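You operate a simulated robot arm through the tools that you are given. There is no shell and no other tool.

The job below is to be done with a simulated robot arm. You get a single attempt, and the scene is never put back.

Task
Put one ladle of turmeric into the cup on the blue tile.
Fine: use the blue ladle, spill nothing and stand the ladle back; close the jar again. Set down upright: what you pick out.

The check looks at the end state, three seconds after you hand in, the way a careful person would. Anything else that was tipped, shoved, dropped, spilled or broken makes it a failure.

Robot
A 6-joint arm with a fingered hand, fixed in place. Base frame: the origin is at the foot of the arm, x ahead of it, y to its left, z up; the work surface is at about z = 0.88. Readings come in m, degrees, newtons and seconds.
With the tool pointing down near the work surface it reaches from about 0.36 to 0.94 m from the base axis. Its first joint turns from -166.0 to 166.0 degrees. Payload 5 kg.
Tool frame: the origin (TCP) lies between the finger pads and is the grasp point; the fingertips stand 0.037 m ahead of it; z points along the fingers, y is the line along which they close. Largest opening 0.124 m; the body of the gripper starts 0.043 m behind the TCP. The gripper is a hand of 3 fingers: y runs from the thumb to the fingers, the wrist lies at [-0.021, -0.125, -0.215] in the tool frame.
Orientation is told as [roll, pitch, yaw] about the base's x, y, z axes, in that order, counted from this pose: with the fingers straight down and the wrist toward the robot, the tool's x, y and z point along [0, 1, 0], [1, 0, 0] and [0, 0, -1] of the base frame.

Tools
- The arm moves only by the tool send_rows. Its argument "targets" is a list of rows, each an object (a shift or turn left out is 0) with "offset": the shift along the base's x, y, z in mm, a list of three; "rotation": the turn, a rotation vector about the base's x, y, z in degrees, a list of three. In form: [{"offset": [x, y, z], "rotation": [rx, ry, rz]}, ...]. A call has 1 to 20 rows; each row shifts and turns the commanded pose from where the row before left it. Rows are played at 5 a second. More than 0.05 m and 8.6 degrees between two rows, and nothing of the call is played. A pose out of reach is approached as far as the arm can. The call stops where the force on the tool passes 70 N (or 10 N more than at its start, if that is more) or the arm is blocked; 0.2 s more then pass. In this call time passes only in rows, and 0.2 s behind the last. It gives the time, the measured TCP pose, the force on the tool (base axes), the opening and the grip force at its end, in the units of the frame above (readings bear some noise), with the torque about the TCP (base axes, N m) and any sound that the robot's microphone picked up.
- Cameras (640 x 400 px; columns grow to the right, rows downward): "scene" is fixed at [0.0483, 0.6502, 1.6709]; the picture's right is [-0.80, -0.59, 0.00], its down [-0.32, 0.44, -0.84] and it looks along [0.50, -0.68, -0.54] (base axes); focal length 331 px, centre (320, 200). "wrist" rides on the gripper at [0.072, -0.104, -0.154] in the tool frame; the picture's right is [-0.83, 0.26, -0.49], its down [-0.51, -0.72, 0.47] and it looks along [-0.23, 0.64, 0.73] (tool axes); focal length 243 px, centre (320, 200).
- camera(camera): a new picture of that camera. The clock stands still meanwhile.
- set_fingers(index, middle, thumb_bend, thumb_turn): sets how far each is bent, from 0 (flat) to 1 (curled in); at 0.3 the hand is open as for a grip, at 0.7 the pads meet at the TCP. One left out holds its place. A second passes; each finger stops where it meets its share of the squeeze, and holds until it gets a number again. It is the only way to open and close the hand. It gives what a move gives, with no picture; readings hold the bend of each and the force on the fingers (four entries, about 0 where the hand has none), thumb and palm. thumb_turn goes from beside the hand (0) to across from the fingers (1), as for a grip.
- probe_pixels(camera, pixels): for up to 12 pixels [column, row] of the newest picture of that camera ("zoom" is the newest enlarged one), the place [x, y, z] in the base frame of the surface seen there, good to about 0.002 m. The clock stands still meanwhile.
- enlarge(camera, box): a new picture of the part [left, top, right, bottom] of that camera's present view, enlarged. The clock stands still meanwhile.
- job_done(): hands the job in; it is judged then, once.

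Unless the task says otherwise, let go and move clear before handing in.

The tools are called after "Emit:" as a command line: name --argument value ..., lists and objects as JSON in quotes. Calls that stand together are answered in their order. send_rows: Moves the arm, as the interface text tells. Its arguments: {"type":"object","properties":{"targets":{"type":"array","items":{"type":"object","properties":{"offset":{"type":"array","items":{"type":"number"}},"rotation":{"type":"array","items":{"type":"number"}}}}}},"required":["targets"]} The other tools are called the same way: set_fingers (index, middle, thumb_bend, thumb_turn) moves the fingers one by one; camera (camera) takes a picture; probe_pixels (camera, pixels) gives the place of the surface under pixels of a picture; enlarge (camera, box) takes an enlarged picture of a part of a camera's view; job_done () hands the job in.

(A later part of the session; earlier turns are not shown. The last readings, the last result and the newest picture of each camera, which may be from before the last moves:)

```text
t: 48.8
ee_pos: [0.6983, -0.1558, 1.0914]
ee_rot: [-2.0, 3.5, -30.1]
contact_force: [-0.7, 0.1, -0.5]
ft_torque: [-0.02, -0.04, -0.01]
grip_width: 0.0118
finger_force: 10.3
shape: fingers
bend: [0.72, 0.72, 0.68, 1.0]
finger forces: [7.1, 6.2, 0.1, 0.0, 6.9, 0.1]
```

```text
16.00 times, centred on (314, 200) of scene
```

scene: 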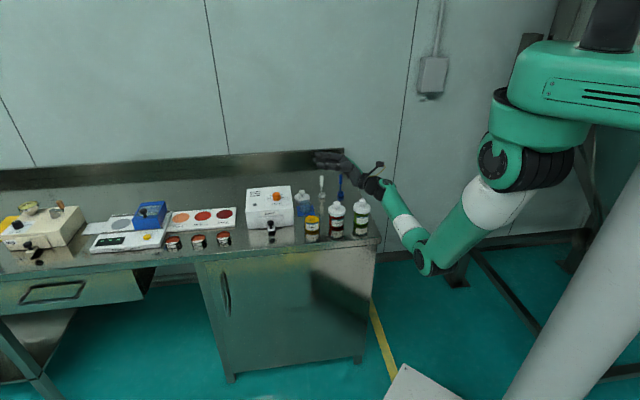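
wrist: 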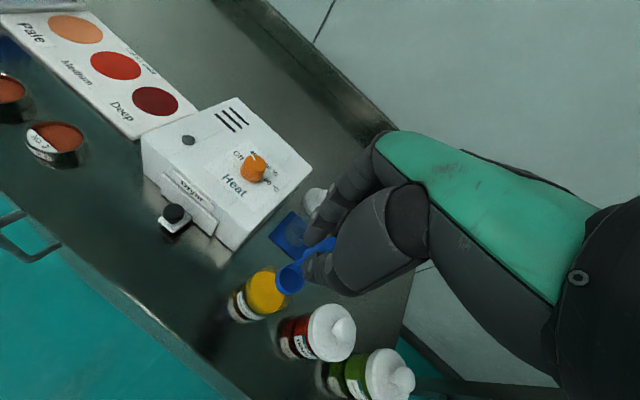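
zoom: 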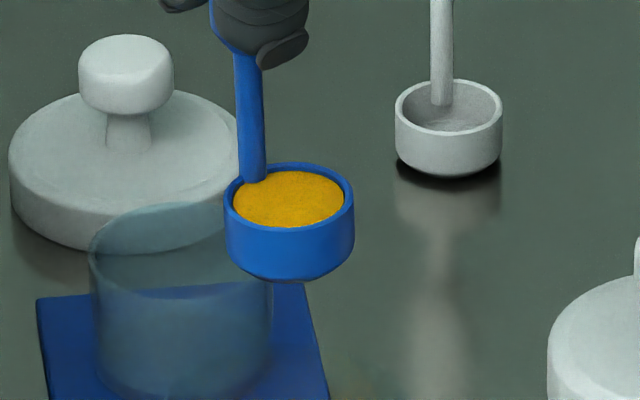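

The ladle is full, with its surface just under the rim. I'll probe the rim for its level and position.

Emit:
probe_pixels --camera "zoom" --pixels '[[228, 205], [350, 197], [287, 166], [290, 232], [240, 183], [335, 176], [330, 222], [245, 224], [289, 200], [247, 75], [250, 120], [254, 170]]'

```text
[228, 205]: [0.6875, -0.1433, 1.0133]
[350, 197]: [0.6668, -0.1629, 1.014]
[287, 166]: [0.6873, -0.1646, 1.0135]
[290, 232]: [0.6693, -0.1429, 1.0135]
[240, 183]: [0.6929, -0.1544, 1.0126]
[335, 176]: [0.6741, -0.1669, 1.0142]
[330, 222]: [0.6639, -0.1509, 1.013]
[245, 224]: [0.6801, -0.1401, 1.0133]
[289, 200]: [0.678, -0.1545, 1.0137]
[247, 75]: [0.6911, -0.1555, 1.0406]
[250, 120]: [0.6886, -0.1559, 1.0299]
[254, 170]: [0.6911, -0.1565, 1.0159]
```

The rim is level (z 1.013±0.001) and its centre sits at (-20,+2.5,-78) mm from the TCP. Before carrying it over, I'll verify the glass position by probing its rim in this zoom.

Emit:
probe_pixels --camera "zoom" --pixels '[[92, 245], [271, 262], [181, 292], [181, 206], [120, 280], [140, 288], [100, 380], [40, 300], [303, 287], [95, 330], [270, 330], [150, 350]]'

Emit:
enlarge --camera "scene" --box '[292, 195, 324, 219]'

```text
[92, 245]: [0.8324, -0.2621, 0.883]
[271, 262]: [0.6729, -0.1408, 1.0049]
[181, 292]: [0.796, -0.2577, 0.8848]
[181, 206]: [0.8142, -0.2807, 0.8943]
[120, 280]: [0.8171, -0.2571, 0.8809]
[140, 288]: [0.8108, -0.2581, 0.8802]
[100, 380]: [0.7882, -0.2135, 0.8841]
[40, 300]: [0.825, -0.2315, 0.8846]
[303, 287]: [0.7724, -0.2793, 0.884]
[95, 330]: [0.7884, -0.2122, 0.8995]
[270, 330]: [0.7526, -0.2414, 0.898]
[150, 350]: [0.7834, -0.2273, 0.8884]
```

```text
16.00 times, centred on (308, 207) of scene
```

zoom: 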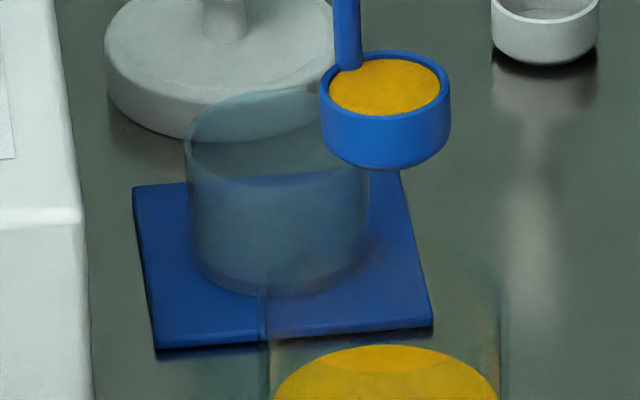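

The glass is centred at about (0.778,-0.235). I'll carry the full ladle smoothly over at this height, with a gentle start and stop, so the pouring lip ends above the glass centre.

Emit:
send_rows --targets '[{"offset": [3, -2, 0]}, {"offset": [7, -4.3, 0]}, {"offset": [11, -6.8, 0]}, {"offset": [13, -8, 0]}, {"offset": [13, -8, 0]}, {"offset": [13, -8, 0]}, {"offset": [13, -8, 0]}, {"offset": [13, -8, 0]}, {"offset": [11, -6.8, 0]}, {"offset": [7, -4.3, 0]}, {"offset": [4.5, -3, 0]}, {"offset": [0, 0, 0]}]'

Emit:
enlarge --camera "scene" --box '[280, 165, 344, 215]'

Emit:
camera --camera "wrist"

```text
t: 51.4
ee_pos: [0.8056, -0.2241, 1.0909]
ee_rot: [-2.0, 3.4, -30.0]
contact_force: [-0.1, 1.2, -1.2]
ft_torque: [0.01, 0.02, -0.01]
grip_width: 0.0124
finger_force: 10.4
shape: fingers
bend: [0.72, 0.72, 0.68, 1.0]
finger forces: [7.0, 6.2, 0.1, 0.0, 6.9, 0.0]
```

```text
8.00 times, centred on (312, 190) of scene
```

zoom: 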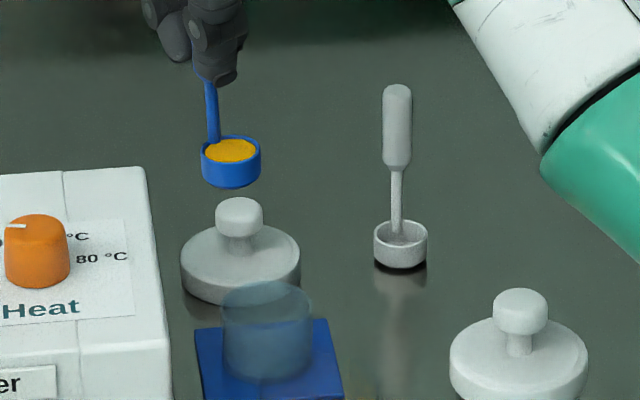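

```text
taken
```

wrist: 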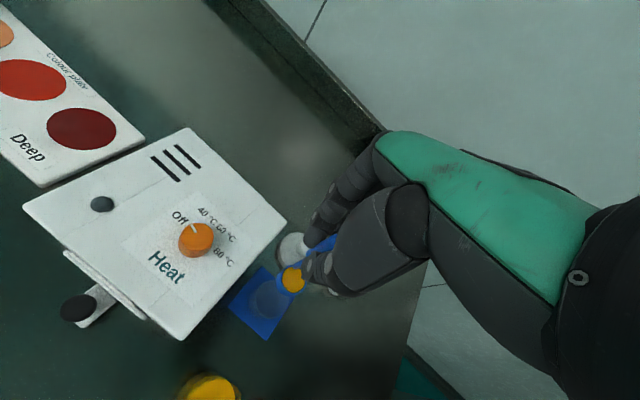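

The ladle is carried over and still full. I'll probe its rim to confirm it stands over the glass.

Emit:
enlarge --camera "scene" --box '[292, 172, 324, 196]'

Emit:
probe_pixels --camera "zoom" --pixels '[[215, 178], [300, 172], [262, 195], [250, 150], [285, 160], [228, 192]]'

Emit:
enlarge --camera "wrist" --box '[220, 230, 340, 350]'

```text
16.00 times, centred on (308, 184) of scene
```

zoom: 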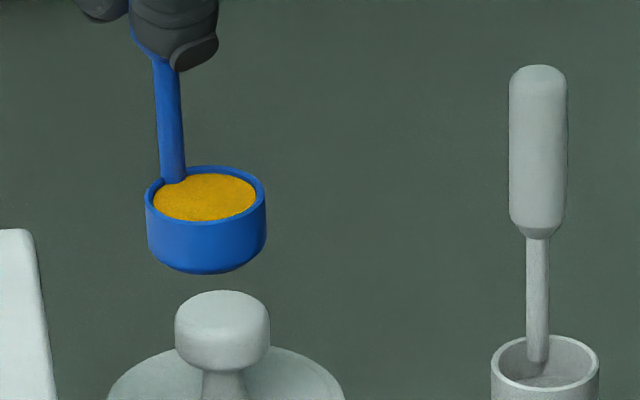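

```text
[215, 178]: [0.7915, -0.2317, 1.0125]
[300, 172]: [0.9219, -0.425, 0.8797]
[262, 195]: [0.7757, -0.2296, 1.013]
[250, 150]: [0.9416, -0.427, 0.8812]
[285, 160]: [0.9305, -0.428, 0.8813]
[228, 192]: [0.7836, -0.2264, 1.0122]
```

```text
3.33 times, centred on (280, 290) of wrist
```

zoom: 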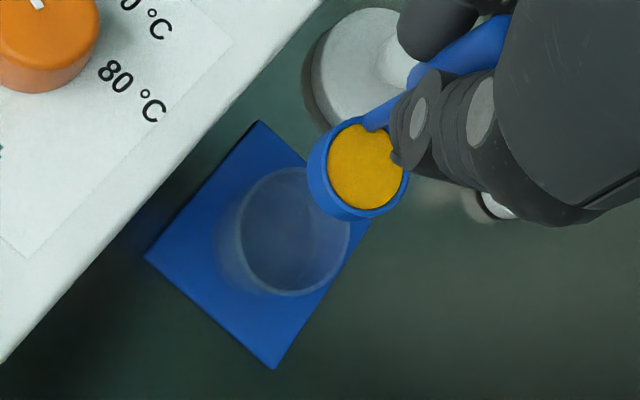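

Emit:
enlarge --camera "scene" --box '[292, 172, 324, 196]'

Emit:
probe_pixels --camera "zoom" --pixels '[[149, 197], [263, 193], [206, 169], [206, 225], [162, 180], [250, 178], [165, 218], [248, 215], [206, 195], [166, 80], [170, 130], [174, 170]]'

```text
16.00 times, centred on (308, 184) of scene
```

zoom: 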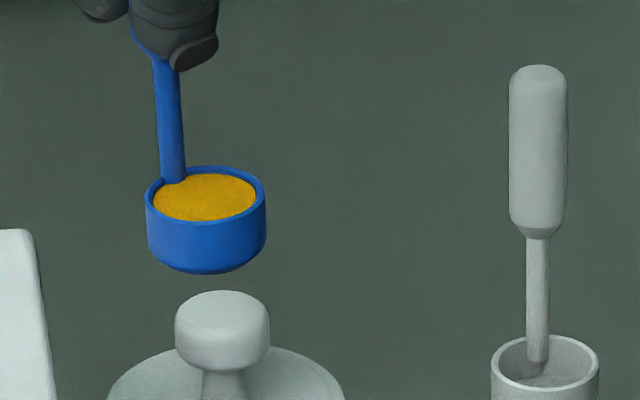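

```text
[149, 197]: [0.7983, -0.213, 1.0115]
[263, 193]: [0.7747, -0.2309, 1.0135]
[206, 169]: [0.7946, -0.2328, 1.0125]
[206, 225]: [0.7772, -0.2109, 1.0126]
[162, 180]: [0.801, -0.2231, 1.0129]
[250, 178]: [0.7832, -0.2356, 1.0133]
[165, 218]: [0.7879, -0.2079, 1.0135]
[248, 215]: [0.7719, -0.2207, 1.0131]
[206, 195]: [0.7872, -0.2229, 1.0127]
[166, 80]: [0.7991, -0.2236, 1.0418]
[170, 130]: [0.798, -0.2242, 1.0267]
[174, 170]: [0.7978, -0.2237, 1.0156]
```

The rim centre (0.786,-0.222) puts the pouring lip at about (0.779,-0.234), right over the glass centre. I'll lower by 58 mm to just above the glass.

Emit:
send_rows --targets '[{"offset": [0, 0, -3]}, {"offset": [0, 0, -6]}, {"offset": [0, 0, -8]}, {"offset": [0, 0, -9]}, {"offset": [0, 0, -9]}, {"offset": [0, 0, -9]}, {"offset": [0, 0, -7]}, {"offset": [0, 0, -4]}, {"offset": [0, 0, -2]}, {"offset": [0, 0, 0]}]'

Emit:
enlarge --camera "scene" --box '[280, 175, 344, 225]'

Emit:
enlarge --camera "wrist" --box '[220, 230, 340, 350]'

```text
t: 53.6
ee_pos: [0.8065, -0.2232, 1.0346]
ee_rot: [-2.0, 3.5, -30.2]
contact_force: [-0.9, 0.0, -0.8]
ft_torque: [0.0, -0.01, -0.01]
grip_width: 0.0122
finger_force: 10.5
shape: fingers
bend: [0.72, 0.72, 0.68, 1.0]
finger forces: [7.1, 6.3, 0.1, 0.1, 6.8, 0.0]
```

```text
8.00 times, centred on (312, 200) of scene
```

zoom: 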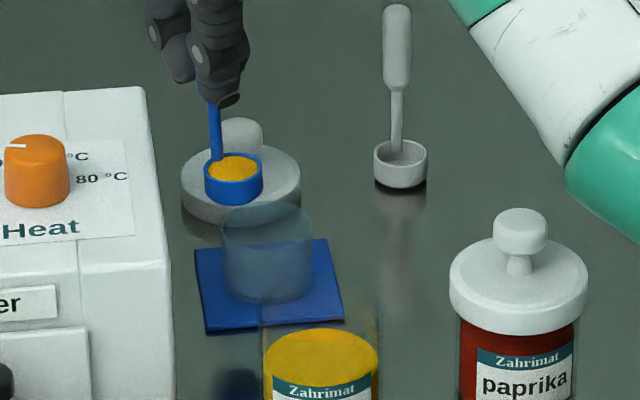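

```text
3.33 times, centred on (280, 290) of wrist
```

zoom: 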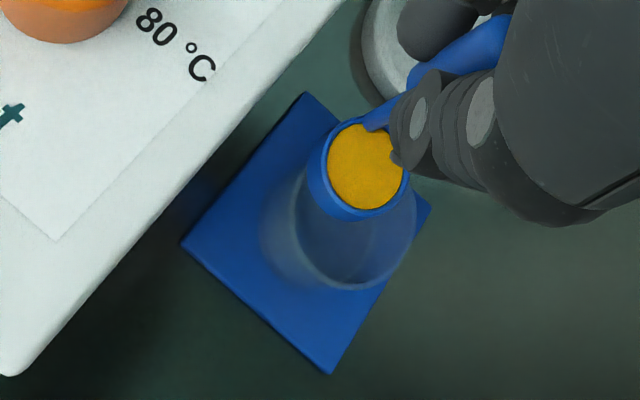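

The full ladle is just above the glass. I'll start tilting in 4° rows while shifting the TCP so the lip stays over the glass centre. First to 24°, then look.

Emit:
send_rows --targets '[{"offset": [-2.74, -4.75, 1.32], "rotation": [3.464, -2, 0]}, {"offset": [-2.78, -4.82, 0.93], "rotation": [3.464, -2, 0]}, {"offset": [-2.8, -4.86, 0.54], "rotation": [3.464, -2, 0]}, {"offset": [-2.82, -4.88, 0.15], "rotation": [3.464, -2, 0]}, {"offset": [-2.82, -4.88, -0.24], "rotation": [3.464, -2, 0]}, {"offset": [-2.8, -4.85, -0.64], "rotation": [3.464, -2, 0]}]'

Emit:
enlarge --camera "scene" --box '[290, 180, 332, 215]'

Emit:
enlarge --camera "wrist" --box '[220, 230, 340, 350]'

```text
t: 55.0
ee_pos: [0.7907, -0.2522, 1.0358]
ee_rot: [22.1, 3.2, -28.7]
contact_force: [0.5, 0.1, -0.8]
ft_torque: [0.0, 0.01, 0.02]
grip_width: 0.0121
finger_force: 9.7
shape: fingers
bend: [0.72, 0.72, 0.68, 1.0]
finger forces: [6.8, 6.1, 0.0, 0.1, 6.8, 0.0]
```

```text
11.43 times, centred on (311, 198) of scene
```

zoom: 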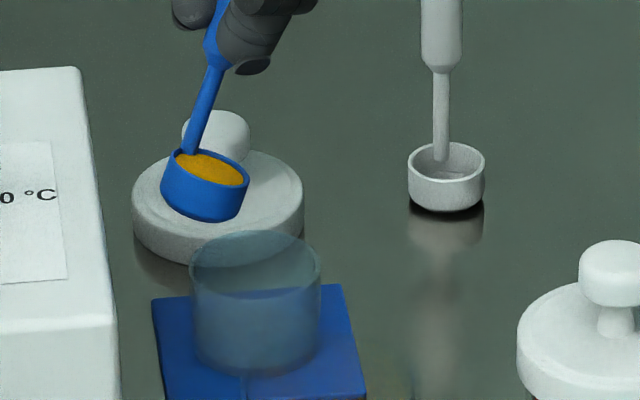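

```text
3.33 times, centred on (280, 290) of wrist
```

zoom: 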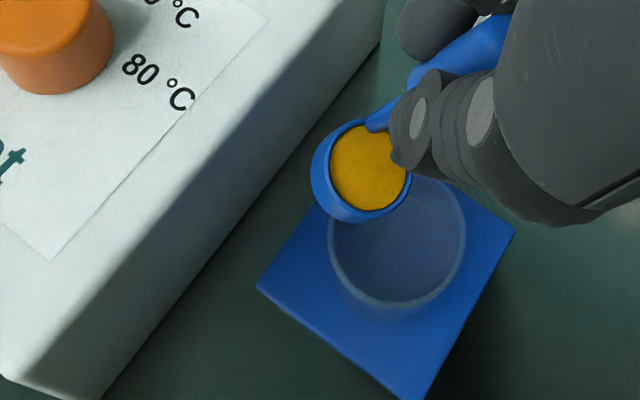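

The powder stays put at 24°. I'll probe the lip at (246,182) in a new scene zoom to confirm it is still over the glass centre.

Emit:
enlarge --camera "scene" --box '[290, 180, 332, 215]'

Emit:
probe_pixels --camera "zoom" --pixels '[[246, 182], [235, 188], [248, 175], [200, 180], [180, 155], [210, 165], [208, 205], [225, 185]]'

```text
11.43 times, centred on (311, 198) of scene
```

zoom: 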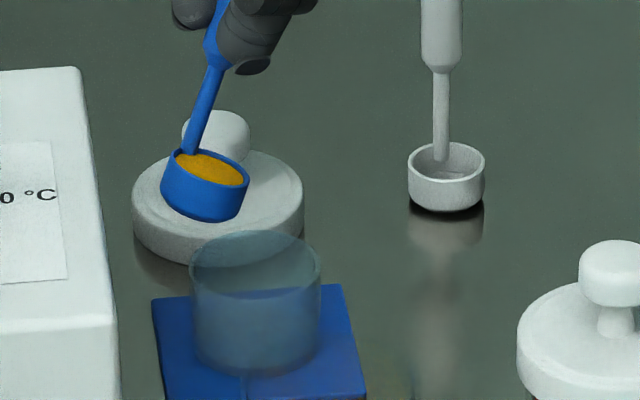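

```text
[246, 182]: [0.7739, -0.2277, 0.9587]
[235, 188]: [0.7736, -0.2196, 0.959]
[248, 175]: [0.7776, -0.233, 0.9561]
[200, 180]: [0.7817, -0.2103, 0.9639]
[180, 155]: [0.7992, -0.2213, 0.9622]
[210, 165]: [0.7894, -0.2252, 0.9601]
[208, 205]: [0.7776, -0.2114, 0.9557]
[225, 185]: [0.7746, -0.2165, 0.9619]
```

The lip is at (0.778,-0.233,0.956), right over the glass centre. I'll continue to 48°.

Emit:
send_rows --targets '[{"offset": [-2.77, -4.8, -1.03], "rotation": [3.464, -2, 0]}, {"offset": [-2.73, -4.73, -1.4], "rotation": [3.464, -2, 0]}, {"offset": [-2.68, -4.63, -1.79], "rotation": [3.464, -2, 0]}, {"offset": [-2.6, -4.5, -2.16], "rotation": [3.464, -2, 0]}, {"offset": [-2.52, -4.36, -2.52], "rotation": [3.464, -2, 0]}, {"offset": [-2.44, -4.22, -2.85], "rotation": [3.464, -2, 0]}]'

Emit:
enlarge --camera "wrist" --box '[220, 230, 340, 350]'

Emit:
enlarge --camera "scene" --box '[290, 180, 332, 215]'

Emit:
probe_pixels --camera "zoom" --pixels '[[246, 182], [248, 190], [248, 175], [245, 200], [255, 180], [210, 165], [208, 205], [240, 195]]'

```text
t: 56.4
ee_pos: [0.7744, -0.2798, 1.0243]
ee_rot: [46.1, 2.4, -27.5]
contact_force: [0.2, 0.5, -0.4]
ft_torque: [-0.02, 0.03, 0.01]
grip_width: 0.0123
finger_force: 9.5
shape: fingers
bend: [0.72, 0.72, 0.68, 1.0]
finger forces: [6.6, 6.1, 0.0, 0.0, 6.8, 0.1]
```

```text
3.33 times, centred on (280, 290) of wrist
```

zoom: 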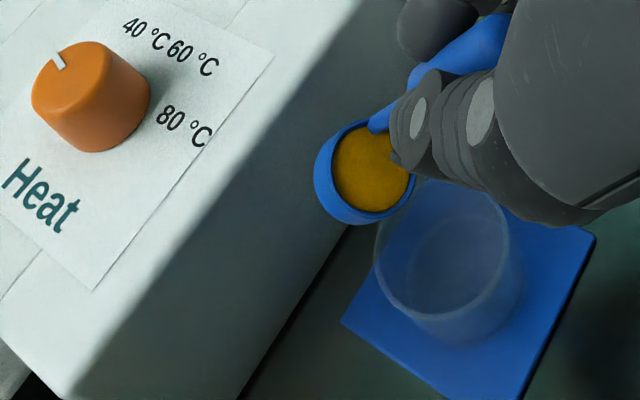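

```text
11.43 times, centred on (311, 198) of scene
```

zoom: 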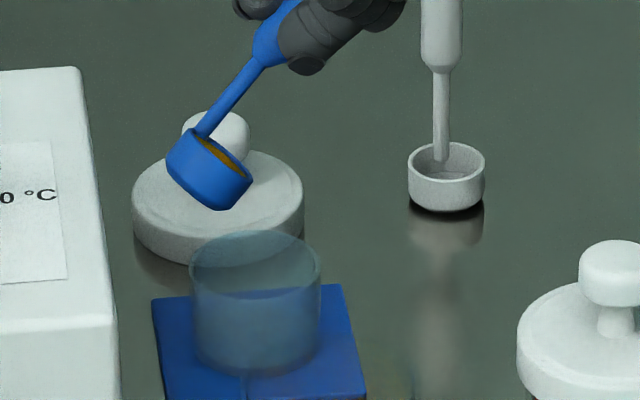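

```text
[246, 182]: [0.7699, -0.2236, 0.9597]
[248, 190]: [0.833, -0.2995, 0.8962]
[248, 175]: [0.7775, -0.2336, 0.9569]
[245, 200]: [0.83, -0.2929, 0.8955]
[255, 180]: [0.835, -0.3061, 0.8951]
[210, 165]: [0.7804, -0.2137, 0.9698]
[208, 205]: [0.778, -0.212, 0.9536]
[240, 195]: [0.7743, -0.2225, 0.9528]
```

Still nothing pours at 48° and the lip is at (0.778,-0.234,0.957). I'll continue to 72°.

Emit:
send_rows --targets '[{"offset": [-2.32, -4.02, -3.19], "rotation": [3.464, -2, 0]}, {"offset": [-2.2, -3.82, -3.5], "rotation": [3.464, -2, 0]}, {"offset": [-2.08, -3.6, -3.81], "rotation": [3.464, -2, 0]}, {"offset": [-1.94, -3.36, -4.09], "rotation": [3.464, -2, 0]}, {"offset": [-1.79, -3.1, -1.85], "rotation": [3.464, -2, 0]}, {"offset": [-1.64, -2.84, -2.09], "rotation": [3.464, -2, 0]}]'

Emit:
enlarge --camera "wrist" --box '[220, 200, 400, 380]'

Emit:
enlarge --camera "scene" --box '[280, 165, 344, 215]'

```text
t: 57.8
ee_pos: [0.7619, -0.2998, 1.0057]
ee_rot: [70.1, 1.1, -26.8]
contact_force: [-0.7, -0.2, -0.8]
ft_torque: [-0.08, 0.01, 0.01]
grip_width: 0.012
finger_force: 10.0
shape: fingers
bend: [0.72, 0.72, 0.68, 1.0]
finger forces: [6.7, 6.3, 0.0, 0.1, 6.9, 0.0]
```

```text
2.22 times, centred on (310, 290) of wrist
```

zoom: 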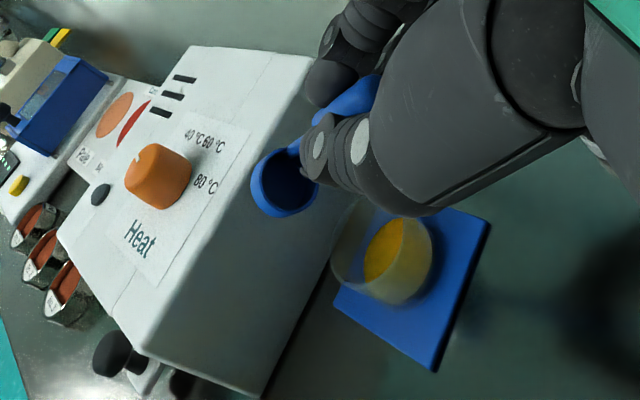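

```text
8.00 times, centred on (312, 190) of scene
```

zoom: 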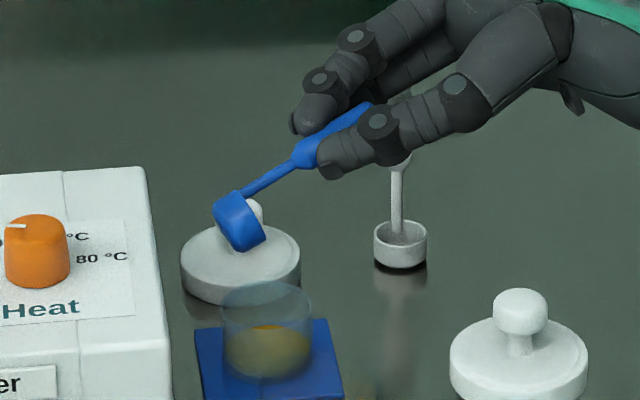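

The turmeric is in the glass now (wrist zoom (398,250)) and the ladle interior at (285,180) looks empty. I'll check closer for residue or spills.

Emit:
enlarge --camera "wrist" --box '[325, 260, 365, 310]'

Emit:
enlarge --camera "wrist" --box '[360, 280, 440, 380]'

Emit:
enlarge --camera "scene" --box '[292, 190, 332, 225]'

```text
8.00 times, centred on (345, 285) of wrist
```

zoom: 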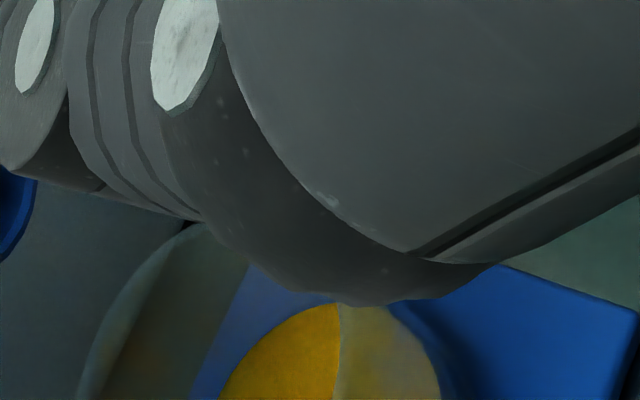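

```text
4.00 times, centred on (400, 330) of wrist
```

zoom: 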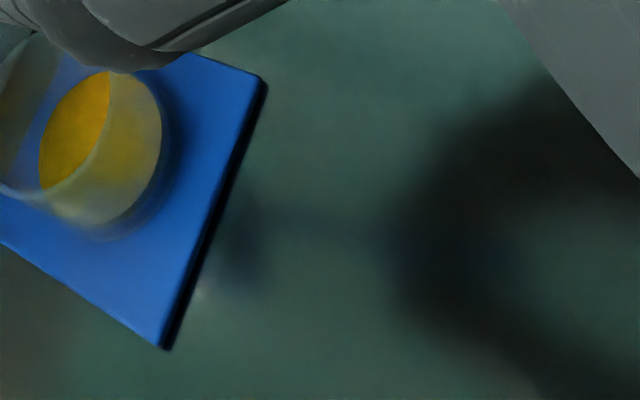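

```text
11.43 times, centred on (312, 208) of scene
```

zoom: 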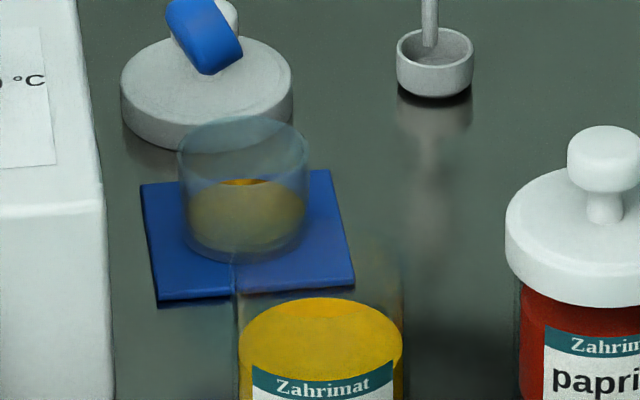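

No turmeric shows on the tile or table. I'll look into the ladle itself.

Emit:
enlarge --camera "wrist" --box '[280, 250, 340, 310]'

```text
6.67 times, centred on (310, 280) of wrist
```

zoom: 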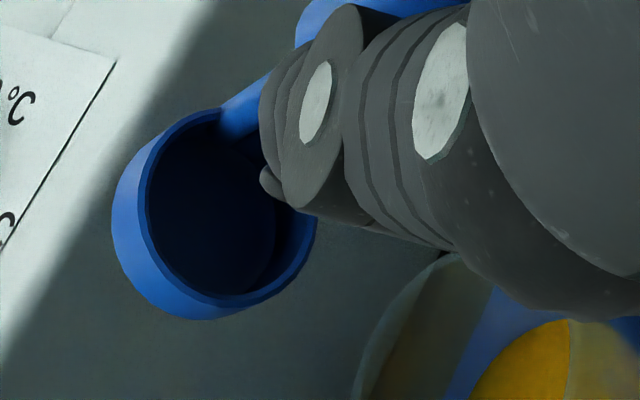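

The ladle is empty and clean. I'll tilt back upright along the reverse path while rising.

Emit:
send_rows --targets '[{"offset": [0, 0, 10]}, {"offset": [3.43, 5.94, 8], "rotation": [-6.928, 4, 0]}, {"offset": [4.02, 6.96, 12], "rotation": [-6.928, 4, 0]}, {"offset": [4.52, 7.84, 12], "rotation": [-6.928, 4, 0]}, {"offset": [4.96, 8.58, 12], "rotation": [-6.928, 4, 0]}, {"offset": [5.28, 9.13, 10], "rotation": [-6.928, 4, 0]}, {"offset": [5.5, 9.53, 10], "rotation": [-6.928, 4, 0]}, {"offset": [5.62, 9.73, 8], "rotation": [-6.928, 4, 0]}, {"offset": [5.62, 9.74, 5], "rotation": [-6.928, 4, 0]}, {"offset": [5.52, 9.57, 5], "rotation": [-6.928, 4, 0]}, {"offset": [0, 0, 0]}]'

Emit:
enlarge --camera "scene" --box '[280, 160, 344, 225]'

```text
t: 60.2
ee_pos: [0.8053, -0.2236, 1.0995]
ee_rot: [-2.1, 3.4, -30.1]
contact_force: [-0.3, -0.2, -0.4]
ft_torque: [-0.04, -0.01, 0.02]
grip_width: 0.0121
finger_force: 9.7
shape: fingers
bend: [0.72, 0.72, 0.68, 1.0]
finger forces: [6.7, 5.2, 0.0, 0.0, 6.8, 0.0]
```

```text
6.15 times, centred on (312, 192) of scene
```

zoom: 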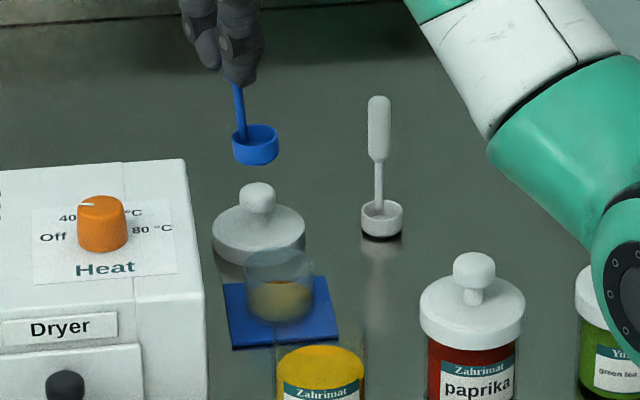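

The ladle is upright and empty, and the glass holds the turmeric. I'll carry it back over its original spot (cup centre (0.725,-0.420)), turning back to yaw -55°.

Emit:
send_rows --targets '[{"offset": [-5, -16, 3], "rotation": [0, 0, -2]}, {"offset": [-9, -29.5, 3], "rotation": [0, 0, -3.6]}, {"offset": [-9, -29.5, 0], "rotation": [0, 0, -3.6]}, {"offset": [-9, -29.5, 0], "rotation": [0, 0, -3.6]}, {"offset": [-9, -29.5, 0], "rotation": [0, 0, -3.6]}, {"offset": [-9, -29.5, 0], "rotation": [0, 0, -3.6]}, {"offset": [-9, -29.5, 0], "rotation": [0, 0, -3.6]}, {"offset": [-4.6, -13.6, -10], "rotation": [0, 0, -1.4]}, {"offset": [0, 0, -10]}, {"offset": [0, 0, 0]}]'

Emit:
enlarge --camera "scene" --box '[318, 155, 358, 190]'

```text
t: 62.4
ee_pos: [0.7431, -0.4292, 1.0848]
ee_rot: [-2.0, 3.3, -55.1]
contact_force: [-0.3, 0.1, -0.7]
ft_torque: [0.0, -0.02, -0.02]
grip_width: 0.0121
finger_force: 9.4
shape: fingers
bend: [0.72, 0.72, 0.68, 1.0]
finger forces: [6.8, 5.2, 0.0, 0.0, 6.7, 0.0]
```

```text
11.43 times, centred on (338, 172) of scene
```

zoom: 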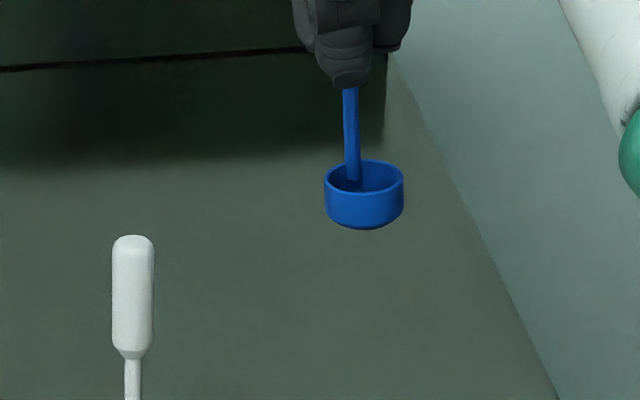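

I'll check the ladle's level and rim centre before lowering.

Emit:
probe_pixels --camera "zoom" --pixels '[[327, 178], [400, 178], [364, 162], [364, 193], [338, 166], [390, 166], [338, 189], [390, 188], [350, 100], [352, 140], [355, 170], [364, 226]]'

```text
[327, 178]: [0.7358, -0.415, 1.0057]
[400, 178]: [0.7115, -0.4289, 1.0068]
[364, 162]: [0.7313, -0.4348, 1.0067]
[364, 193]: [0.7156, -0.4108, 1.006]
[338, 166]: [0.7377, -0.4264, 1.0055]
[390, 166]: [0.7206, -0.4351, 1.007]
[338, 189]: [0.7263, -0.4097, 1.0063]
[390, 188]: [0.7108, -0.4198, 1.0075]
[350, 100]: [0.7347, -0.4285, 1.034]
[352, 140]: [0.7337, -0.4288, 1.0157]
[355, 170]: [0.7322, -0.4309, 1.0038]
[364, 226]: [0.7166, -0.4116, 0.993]
```

The rim is tilted about 2.5° (right side higher). I'll correct that, shift slightly, and lower to about 10 mm above the table.

Emit:
send_rows --targets '[{"offset": [-1, -0.5, 0], "rotation": [1.5, -2, 0]}, {"offset": [-1, -0.5, -15]}, {"offset": [0, 0, -22]}, {"offset": [0, 0, -25]}, {"offset": [0, 0, -20]}, {"offset": [0, 0, -12]}, {"offset": [0, 0, -6]}, {"offset": [0, 0, 0]}]'

Emit:
enlarge --camera "scene" --box '[318, 170, 358, 205]'

Emit:
probe_pixels --camera "zoom" --pixels '[[327, 244], [400, 244], [364, 229], [364, 260], [338, 232], [390, 232], [338, 255], [390, 255], [352, 200], [355, 235]]'

```text
t: 64.2
ee_pos: [0.7407, -0.4298, 0.9838]
ee_rot: [0.4, 3.6, -55.0]
contact_force: [0.5, -0.6, -0.5]
ft_torque: [-0.03, 0.03, 0.02]
grip_width: 0.0121
finger_force: 9.2
shape: fingers
bend: [0.72, 0.72, 0.68, 1.0]
finger forces: [6.7, 5.1, 0.0, 0.1, 6.6, 0.0]
```

```text
11.43 times, centred on (338, 188) of scene
```

zoom: 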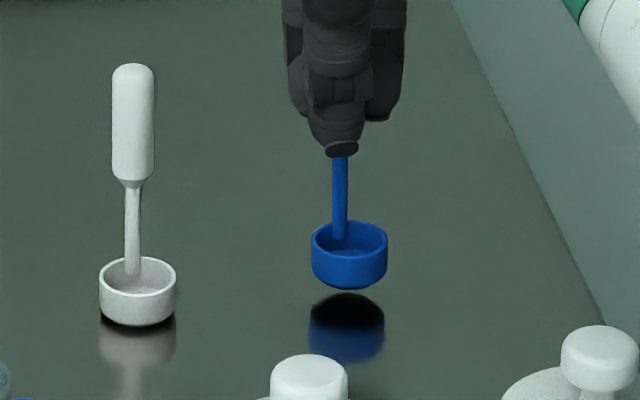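

```text
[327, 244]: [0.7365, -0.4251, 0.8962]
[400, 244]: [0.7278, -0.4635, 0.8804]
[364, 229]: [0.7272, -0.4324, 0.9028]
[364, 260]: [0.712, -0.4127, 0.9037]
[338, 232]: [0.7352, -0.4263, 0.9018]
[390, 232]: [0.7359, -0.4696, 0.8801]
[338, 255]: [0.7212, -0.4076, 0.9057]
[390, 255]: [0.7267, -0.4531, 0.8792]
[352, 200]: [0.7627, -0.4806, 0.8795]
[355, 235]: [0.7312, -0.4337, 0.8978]
```

The ladle now looks upright about 10 mm above the table. I'll probe the rim at the right pixels.

Emit:
probe_pixels --camera "zoom" --pixels '[[314, 238], [385, 238], [349, 223], [349, 254], [324, 227], [374, 227], [324, 250], [374, 250], [349, 286], [130, 320], [349, 350]]'

```text
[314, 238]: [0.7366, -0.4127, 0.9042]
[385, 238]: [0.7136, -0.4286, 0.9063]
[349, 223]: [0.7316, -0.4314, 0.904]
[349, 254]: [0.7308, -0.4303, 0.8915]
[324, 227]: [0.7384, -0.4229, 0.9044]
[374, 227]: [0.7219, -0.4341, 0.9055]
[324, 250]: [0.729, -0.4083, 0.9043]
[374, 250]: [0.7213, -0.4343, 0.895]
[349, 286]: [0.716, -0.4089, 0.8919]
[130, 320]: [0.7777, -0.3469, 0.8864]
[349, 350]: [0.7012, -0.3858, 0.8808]
```

The cup centre is (0.725,-0.421), matching the original spot within 1 mm. I'll touch down in small steps.

Emit:
send_rows --targets '[{"offset": [0, 0, -3]}, {"offset": [0, 0, -2]}, {"offset": [0, 0, -2]}, {"offset": [0, 0, 0]}]'

Emit:
enlarge --camera "scene" --box '[318, 170, 358, 205]'

```text
t: 65.2
ee_pos: [0.7406, -0.4311, 0.9778]
ee_rot: [0.5, 3.4, -54.9]
contact_force: [-0.1, -0.1, -0.6]
ft_torque: [-0.01, -0.03, 0.01]
grip_width: 0.012
finger_force: 9.1
shape: fingers
bend: [0.72, 0.72, 0.68, 1.0]
finger forces: [6.6, 5.2, 0.0, 0.1, 6.7, 0.1]
```

```text
11.43 times, centred on (338, 188) of scene
```

zoom: 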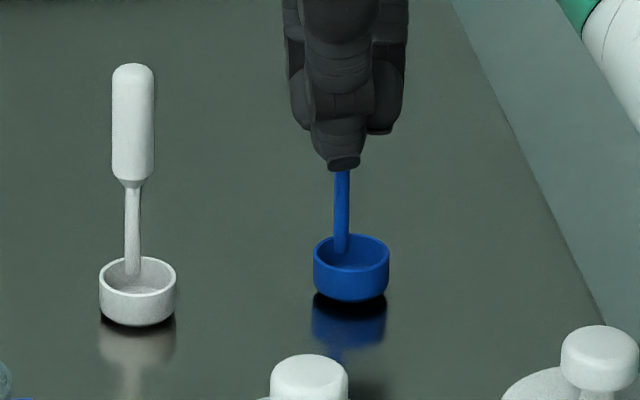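

No contact yet. I'll step down 1 mm at a time until the force shows.

Emit:
send_rows --targets '[{"offset": [0, 0, -1]}, {"offset": [0, 0, -0.5]}, {"offset": [0, 0, 0]}]'

Emit:
enlarge --camera "scene" --box '[318, 170, 358, 205]'

```text
t: 66.0
ee_pos: [0.7405, -0.4304, 0.9757]
ee_rot: [0.5, 3.5, -54.9]
contact_force: [0.9, -0.3, -0.1]
ft_torque: [-0.01, 0.03, 0.0]
grip_width: 0.0121
finger_force: 9.8
shape: fingers
bend: [0.72, 0.72, 0.68, 1.0]
finger forces: [6.7, 5.3, 0.0, 0.0, 6.7, 0.0]
```

```text
11.43 times, centred on (338, 188) of scene
```

zoom: 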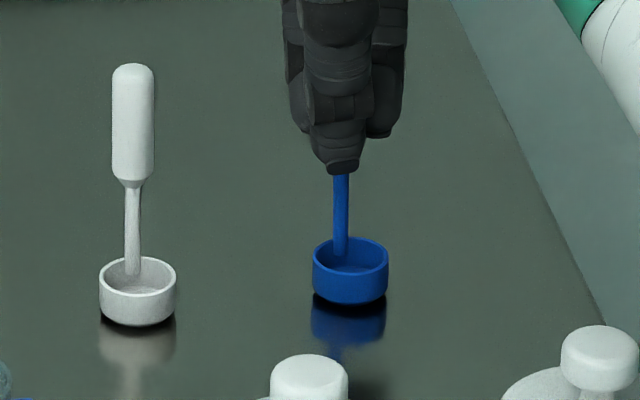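

Emit:
send_rows --targets '[{"offset": [0, 0, -0.7]}, {"offset": [0, 0, 0]}]'

Emit:
send_rows --targets '[{"offset": [0, 0, -0.7]}, {"offset": [0, 0, 0]}]'

Emit:
enlarge --camera "scene" --box '[318, 170, 358, 205]'

```text
t: 66.6
ee_pos: [0.7407, -0.4306, 0.9757]
ee_rot: [0.5, 3.5, -54.8]
contact_force: [-0.6, -0.8, 1.7]
ft_torque: [0.01, 0.0, 0.02]
grip_width: 0.0119
finger_force: 9.8
shape: fingers
bend: [0.72, 0.72, 0.68, 1.0]
finger forces: [6.9, 5.4, 0.0, 0.1, 6.8, 0.0]
```

```text
t: 67.2
ee_pos: [0.74, -0.4299, 0.9766]
ee_rot: [0.5, 3.4, -54.9]
contact_force: [0.1, 0.0, 2.0]
ft_torque: [0.0, -0.01, -0.02]
grip_width: 0.0121
finger_force: 9.1
shape: fingers
bend: [0.72, 0.72, 0.68, 1.0]
finger forces: [6.9, 5.5, 0.0, 0.0, 7.0, 0.0]
```

```text
11.43 times, centred on (338, 188) of scene
```

zoom: 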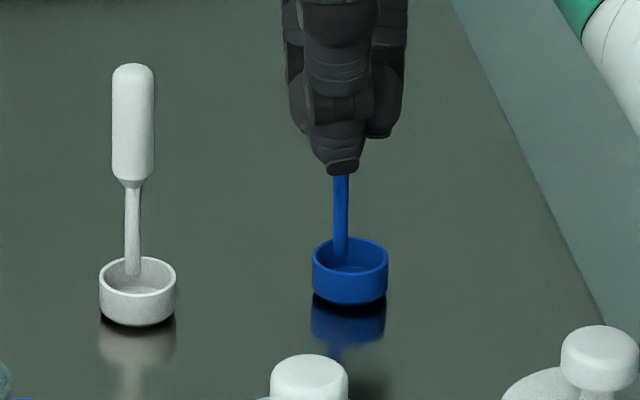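

Contact at about 2 N: the ladle stands on the table. I'll open all fingers together in small steps so as not to push it.

Emit:
set_fingers --index 0.69 --middle 0.69 --thumb_bend 0.65

Emit:
enlarge --camera "scene" --box '[318, 170, 358, 205]'

Emit:
enlarge --camera "wrist" --box '[260, 190, 380, 300]'

```text
t: 68.2
ee_pos: [0.7405, -0.4303, 0.9757]
ee_rot: [0.4, 3.5, -55.0]
contact_force: [0.3, -0.5, 0.0]
ft_torque: [0.05, -0.02, -0.02]
grip_width: 0.0166
finger_force: 0.5
shape: fingers
bend: [0.69, 0.69, 0.65, 1.0]
finger forces: [0.2, 0.2, 0.0, 0.1, 0.4, 0.1]
```

```text
11.43 times, centred on (338, 188) of scene
```

zoom: 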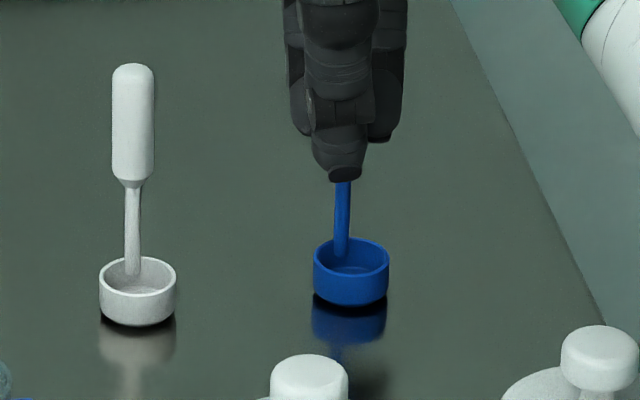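

```text
3.64 times, centred on (320, 245) of wrist
```

zoom: 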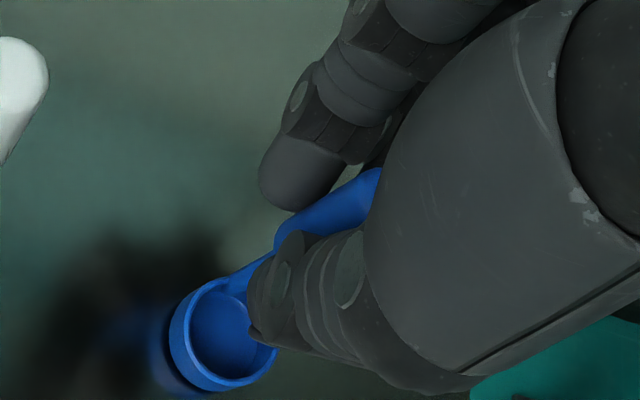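

The forces are nearly gone (≤0.5 N) and the ladle is standing. I'll keep opening evenly.

Emit:
set_fingers --index 0.66 --middle 0.66 --thumb_bend 0.62

Emit:
enlarge --camera "scene" --box '[318, 170, 358, 205]'

Emit:
set_fingers --index 0.6 --middle 0.6 --thumb_bend 0.56

Emit:
enlarge --camera "scene" --box '[318, 170, 358, 205]'

```text
t: 69.2
ee_pos: [0.7409, -0.4305, 0.9756]
ee_rot: [0.5, 3.5, -54.9]
contact_force: [-0.1, 0.5, -0.1]
ft_torque: [-0.01, -0.01, -0.01]
grip_width: 0.0242
finger_force: 0.0
shape: fingers
bend: [0.66, 0.66, 0.62, 1.0]
finger forces: [0.0, 0.0, 0.0, 0.0, 0.0, 0.1]
```

```text
11.43 times, centred on (338, 188) of scene
```

zoom: 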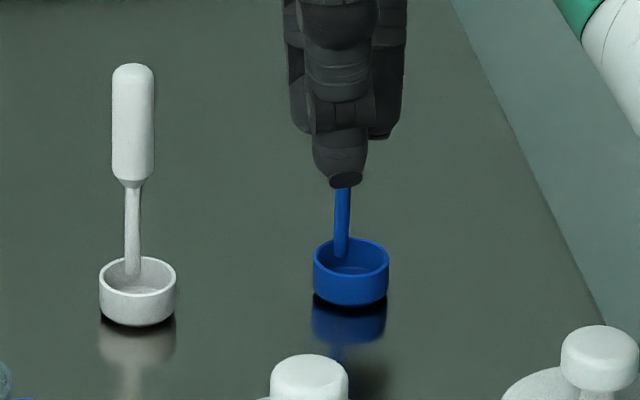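

```text
t: 70.2
ee_pos: [0.7406, -0.4307, 0.9761]
ee_rot: [0.4, 3.5, -54.9]
contact_force: [0.0, -0.6, 0.0]
ft_torque: [0.01, 0.01, -0.01]
grip_width: 0.0422
finger_force: 0.1
shape: fingers
bend: [0.6, 0.6, 0.56, 1.0]
finger forces: [0.0, 0.1, 0.0, 0.0, 0.0, 0.0]
```

```text
11.43 times, centred on (338, 188) of scene
```

zoom: 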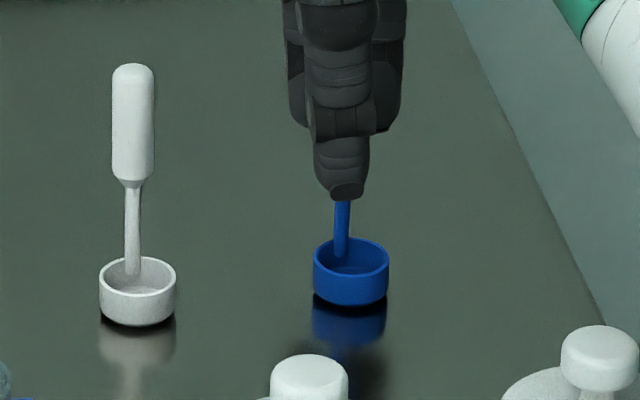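

The ladle stands free. I'll open a bit more and rise straight up.

Emit:
set_fingers --index 0.53 --middle 0.53 --thumb_bend 0.5

Emit:
send_rows --targets '[{"offset": [0, 0, 5]}, {"offset": [0, 0, 10]}, {"offset": [0, 0, 15]}, {"offset": [0, 0, 20]}, {"offset": [0, 0, 25]}, {"offset": [0, 0, 30]}, {"offset": [0, 0, 20]}, {"offset": [0, 0, 0]}]'

Emit:
enlarge --camera "scene" --box '[280, 150, 376, 240]'

Emit:
enlarge --camera "scene" --box '[318, 165, 358, 200]'

```text
t: 71.2
ee_pos: [0.7411, -0.431, 0.9752]
ee_rot: [0.6, 3.5, -54.8]
contact_force: [0.6, -0.1, 0.1]
ft_torque: [0.04, -0.02, 0.02]
grip_width: 0.0621
finger_force: 0.1
shape: fingers
bend: [0.53, 0.53, 0.5, 1.0]
finger forces: [0.1, 0.0, 0.0, 0.0, 0.0, 0.0]
```

```text
t: 73.0
ee_pos: [0.741, -0.4302, 1.1013]
ee_rot: [0.5, 3.4, -54.9]
contact_force: [1.3, 0.8, 0.0]
ft_torque: [-0.02, 0.03, -0.01]
grip_width: 0.0626
finger_force: 0.1
shape: fingers
bend: [0.53, 0.53, 0.5, 1.0]
finger forces: [0.0, 0.0, 0.0, 0.1, 0.0, 0.0]
```

```text
4.44 times, centred on (328, 195) of scene
```

zoom: 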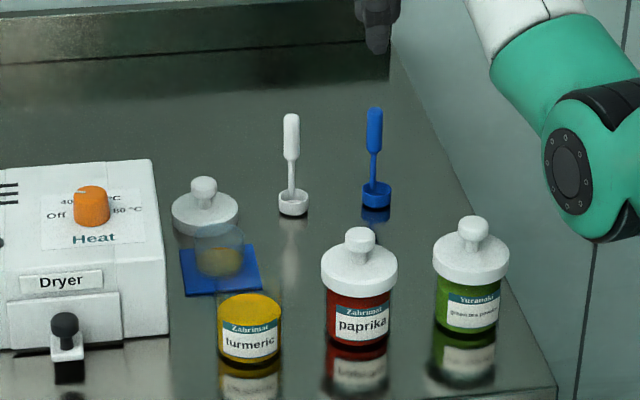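

```text
11.43 times, centred on (338, 182) of scene
```

zoom: 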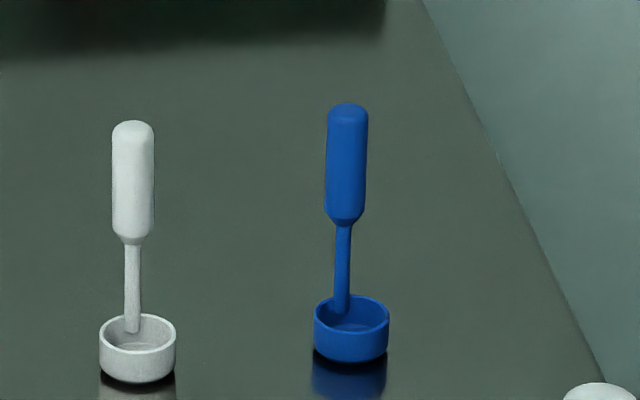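

Both ladles stand upright and the glass holds the powder. Next is closing the jar: I'll straighten the hand, rise, and measure the lid's knob precisely.

Emit:
send_rows --targets '[{"offset": [0, 10, 10], "rotation": [-3.07, -1.54, 0]}, {"offset": [5, 20, 5], "rotation": [0, 0, 6]}, {"offset": [10, 20, 0], "rotation": [0, 0, 6]}, {"offset": [10, 20, 0], "rotation": [0, 0, 7]}, {"offset": [10, 20, 0], "rotation": [0, 0, 7]}, {"offset": [10, 10, 0], "rotation": [0, 0, 7]}, {"offset": [10, 5, 0], "rotation": [0, 0, 7]}, {"offset": [10, 5, 0], "rotation": [0, 0, 7]}, {"offset": [5, 5, 0], "rotation": [0, 0, 8]}, {"offset": [0, 0, 0]}]'

Emit:
enlarge --camera "scene" --box '[288, 180, 328, 215]'

Emit:
probe_pixels --camera "zoom" --pixels '[[213, 135], [245, 165], [200, 100], [230, 160], [150, 160], [300, 160]]'

Emit:
camera --camera "wrist"

```text
t: 75.2
ee_pos: [0.8102, -0.3159, 1.1155]
ee_rot: [-0.1, 0.1, 0.2]
contact_force: [0.8, 0.1, -0.2]
ft_torque: [0.01, 0.0, -0.02]
grip_width: 0.0623
finger_force: 0.0
shape: fingers
bend: [0.53, 0.53, 0.5, 1.0]
finger forces: [0.0, 0.1, 0.1, 0.0, 0.0, 0.0]
```

```text
11.43 times, centred on (308, 198) of scene
```

zoom: 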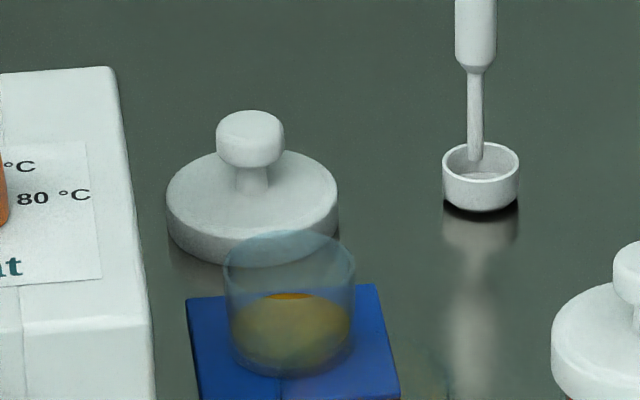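

```text
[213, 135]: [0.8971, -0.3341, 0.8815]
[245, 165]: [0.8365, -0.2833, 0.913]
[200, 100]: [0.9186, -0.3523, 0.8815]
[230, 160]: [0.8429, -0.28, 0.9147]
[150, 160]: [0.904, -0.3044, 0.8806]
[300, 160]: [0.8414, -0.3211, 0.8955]
```

```text
taken
```

wrist: 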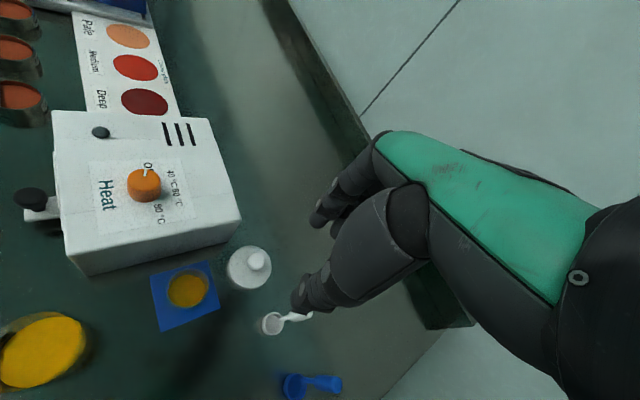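

I'll probe the knob and lid disc edges in a fresh scene zoom.

Emit:
enlarge --camera "scene" --box '[288, 180, 328, 215]'

Emit:
probe_pixels --camera "zoom" --pixels '[[250, 118], [250, 130], [219, 140], [282, 140], [250, 150], [170, 192], [335, 192], [252, 222], [190, 168], [315, 168], [185, 215], [320, 215]]'

Emit:
enlarge --camera "wrist" --box '[220, 235, 280, 295]'

Emit:
probe_pixels --camera "zoom" --pixels '[[425, 150], [370, 160], [470, 160], [425, 110], [425, 195], [100, 220], [520, 220], [300, 60], [300, 350]]'

```text
11.43 times, centred on (308, 198) of scene
```

zoom: 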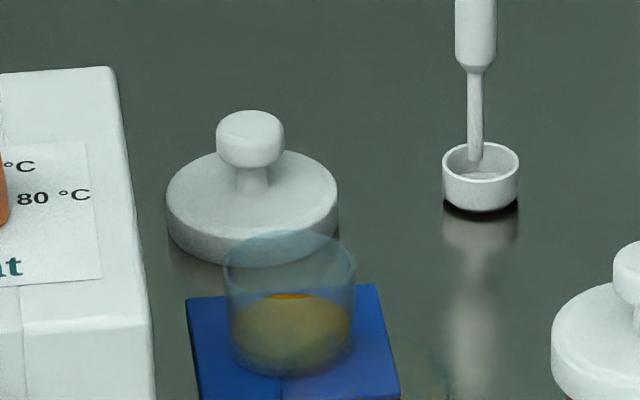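

```text
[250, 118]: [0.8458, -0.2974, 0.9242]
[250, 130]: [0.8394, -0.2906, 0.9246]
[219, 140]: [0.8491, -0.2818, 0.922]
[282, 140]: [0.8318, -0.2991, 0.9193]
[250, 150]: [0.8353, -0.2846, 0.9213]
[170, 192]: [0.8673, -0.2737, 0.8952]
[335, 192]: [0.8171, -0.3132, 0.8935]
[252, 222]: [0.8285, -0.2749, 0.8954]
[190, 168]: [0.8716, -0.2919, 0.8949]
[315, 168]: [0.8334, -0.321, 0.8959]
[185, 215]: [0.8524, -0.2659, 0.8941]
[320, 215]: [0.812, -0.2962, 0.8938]
```

```text
6.67 times, centred on (250, 265) of wrist
```

zoom: 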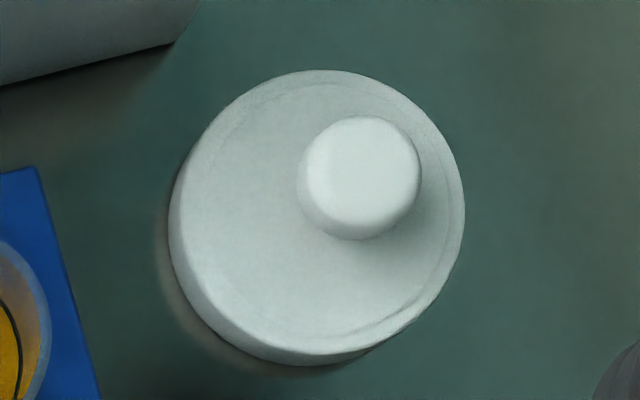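

```text
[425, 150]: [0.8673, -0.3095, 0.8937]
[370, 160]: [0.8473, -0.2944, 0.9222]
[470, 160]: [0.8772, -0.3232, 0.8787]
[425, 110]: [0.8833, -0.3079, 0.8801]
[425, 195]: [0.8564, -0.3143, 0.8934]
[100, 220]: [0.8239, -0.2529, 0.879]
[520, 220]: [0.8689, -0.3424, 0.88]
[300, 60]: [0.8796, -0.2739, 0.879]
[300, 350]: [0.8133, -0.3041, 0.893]
```

I'll probe the knob's outline in this wrist zoom (centre (359,178), radius ≈60 px).

Emit:
probe_pixels --camera "zoom" --pixels '[[359, 178], [303, 178], [415, 178], [359, 122], [359, 234], [320, 140], [400, 140], [320, 216], [400, 216], [172, 230], [462, 190], [320, 74]]'

```text
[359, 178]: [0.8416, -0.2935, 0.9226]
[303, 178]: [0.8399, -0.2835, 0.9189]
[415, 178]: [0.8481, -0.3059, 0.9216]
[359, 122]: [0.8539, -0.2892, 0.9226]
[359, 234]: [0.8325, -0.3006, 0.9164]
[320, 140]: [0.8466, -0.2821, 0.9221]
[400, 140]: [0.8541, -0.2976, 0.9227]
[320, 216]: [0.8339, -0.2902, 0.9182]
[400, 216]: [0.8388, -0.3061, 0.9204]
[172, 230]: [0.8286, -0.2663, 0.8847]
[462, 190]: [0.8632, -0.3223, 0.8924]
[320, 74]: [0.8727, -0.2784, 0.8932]
```

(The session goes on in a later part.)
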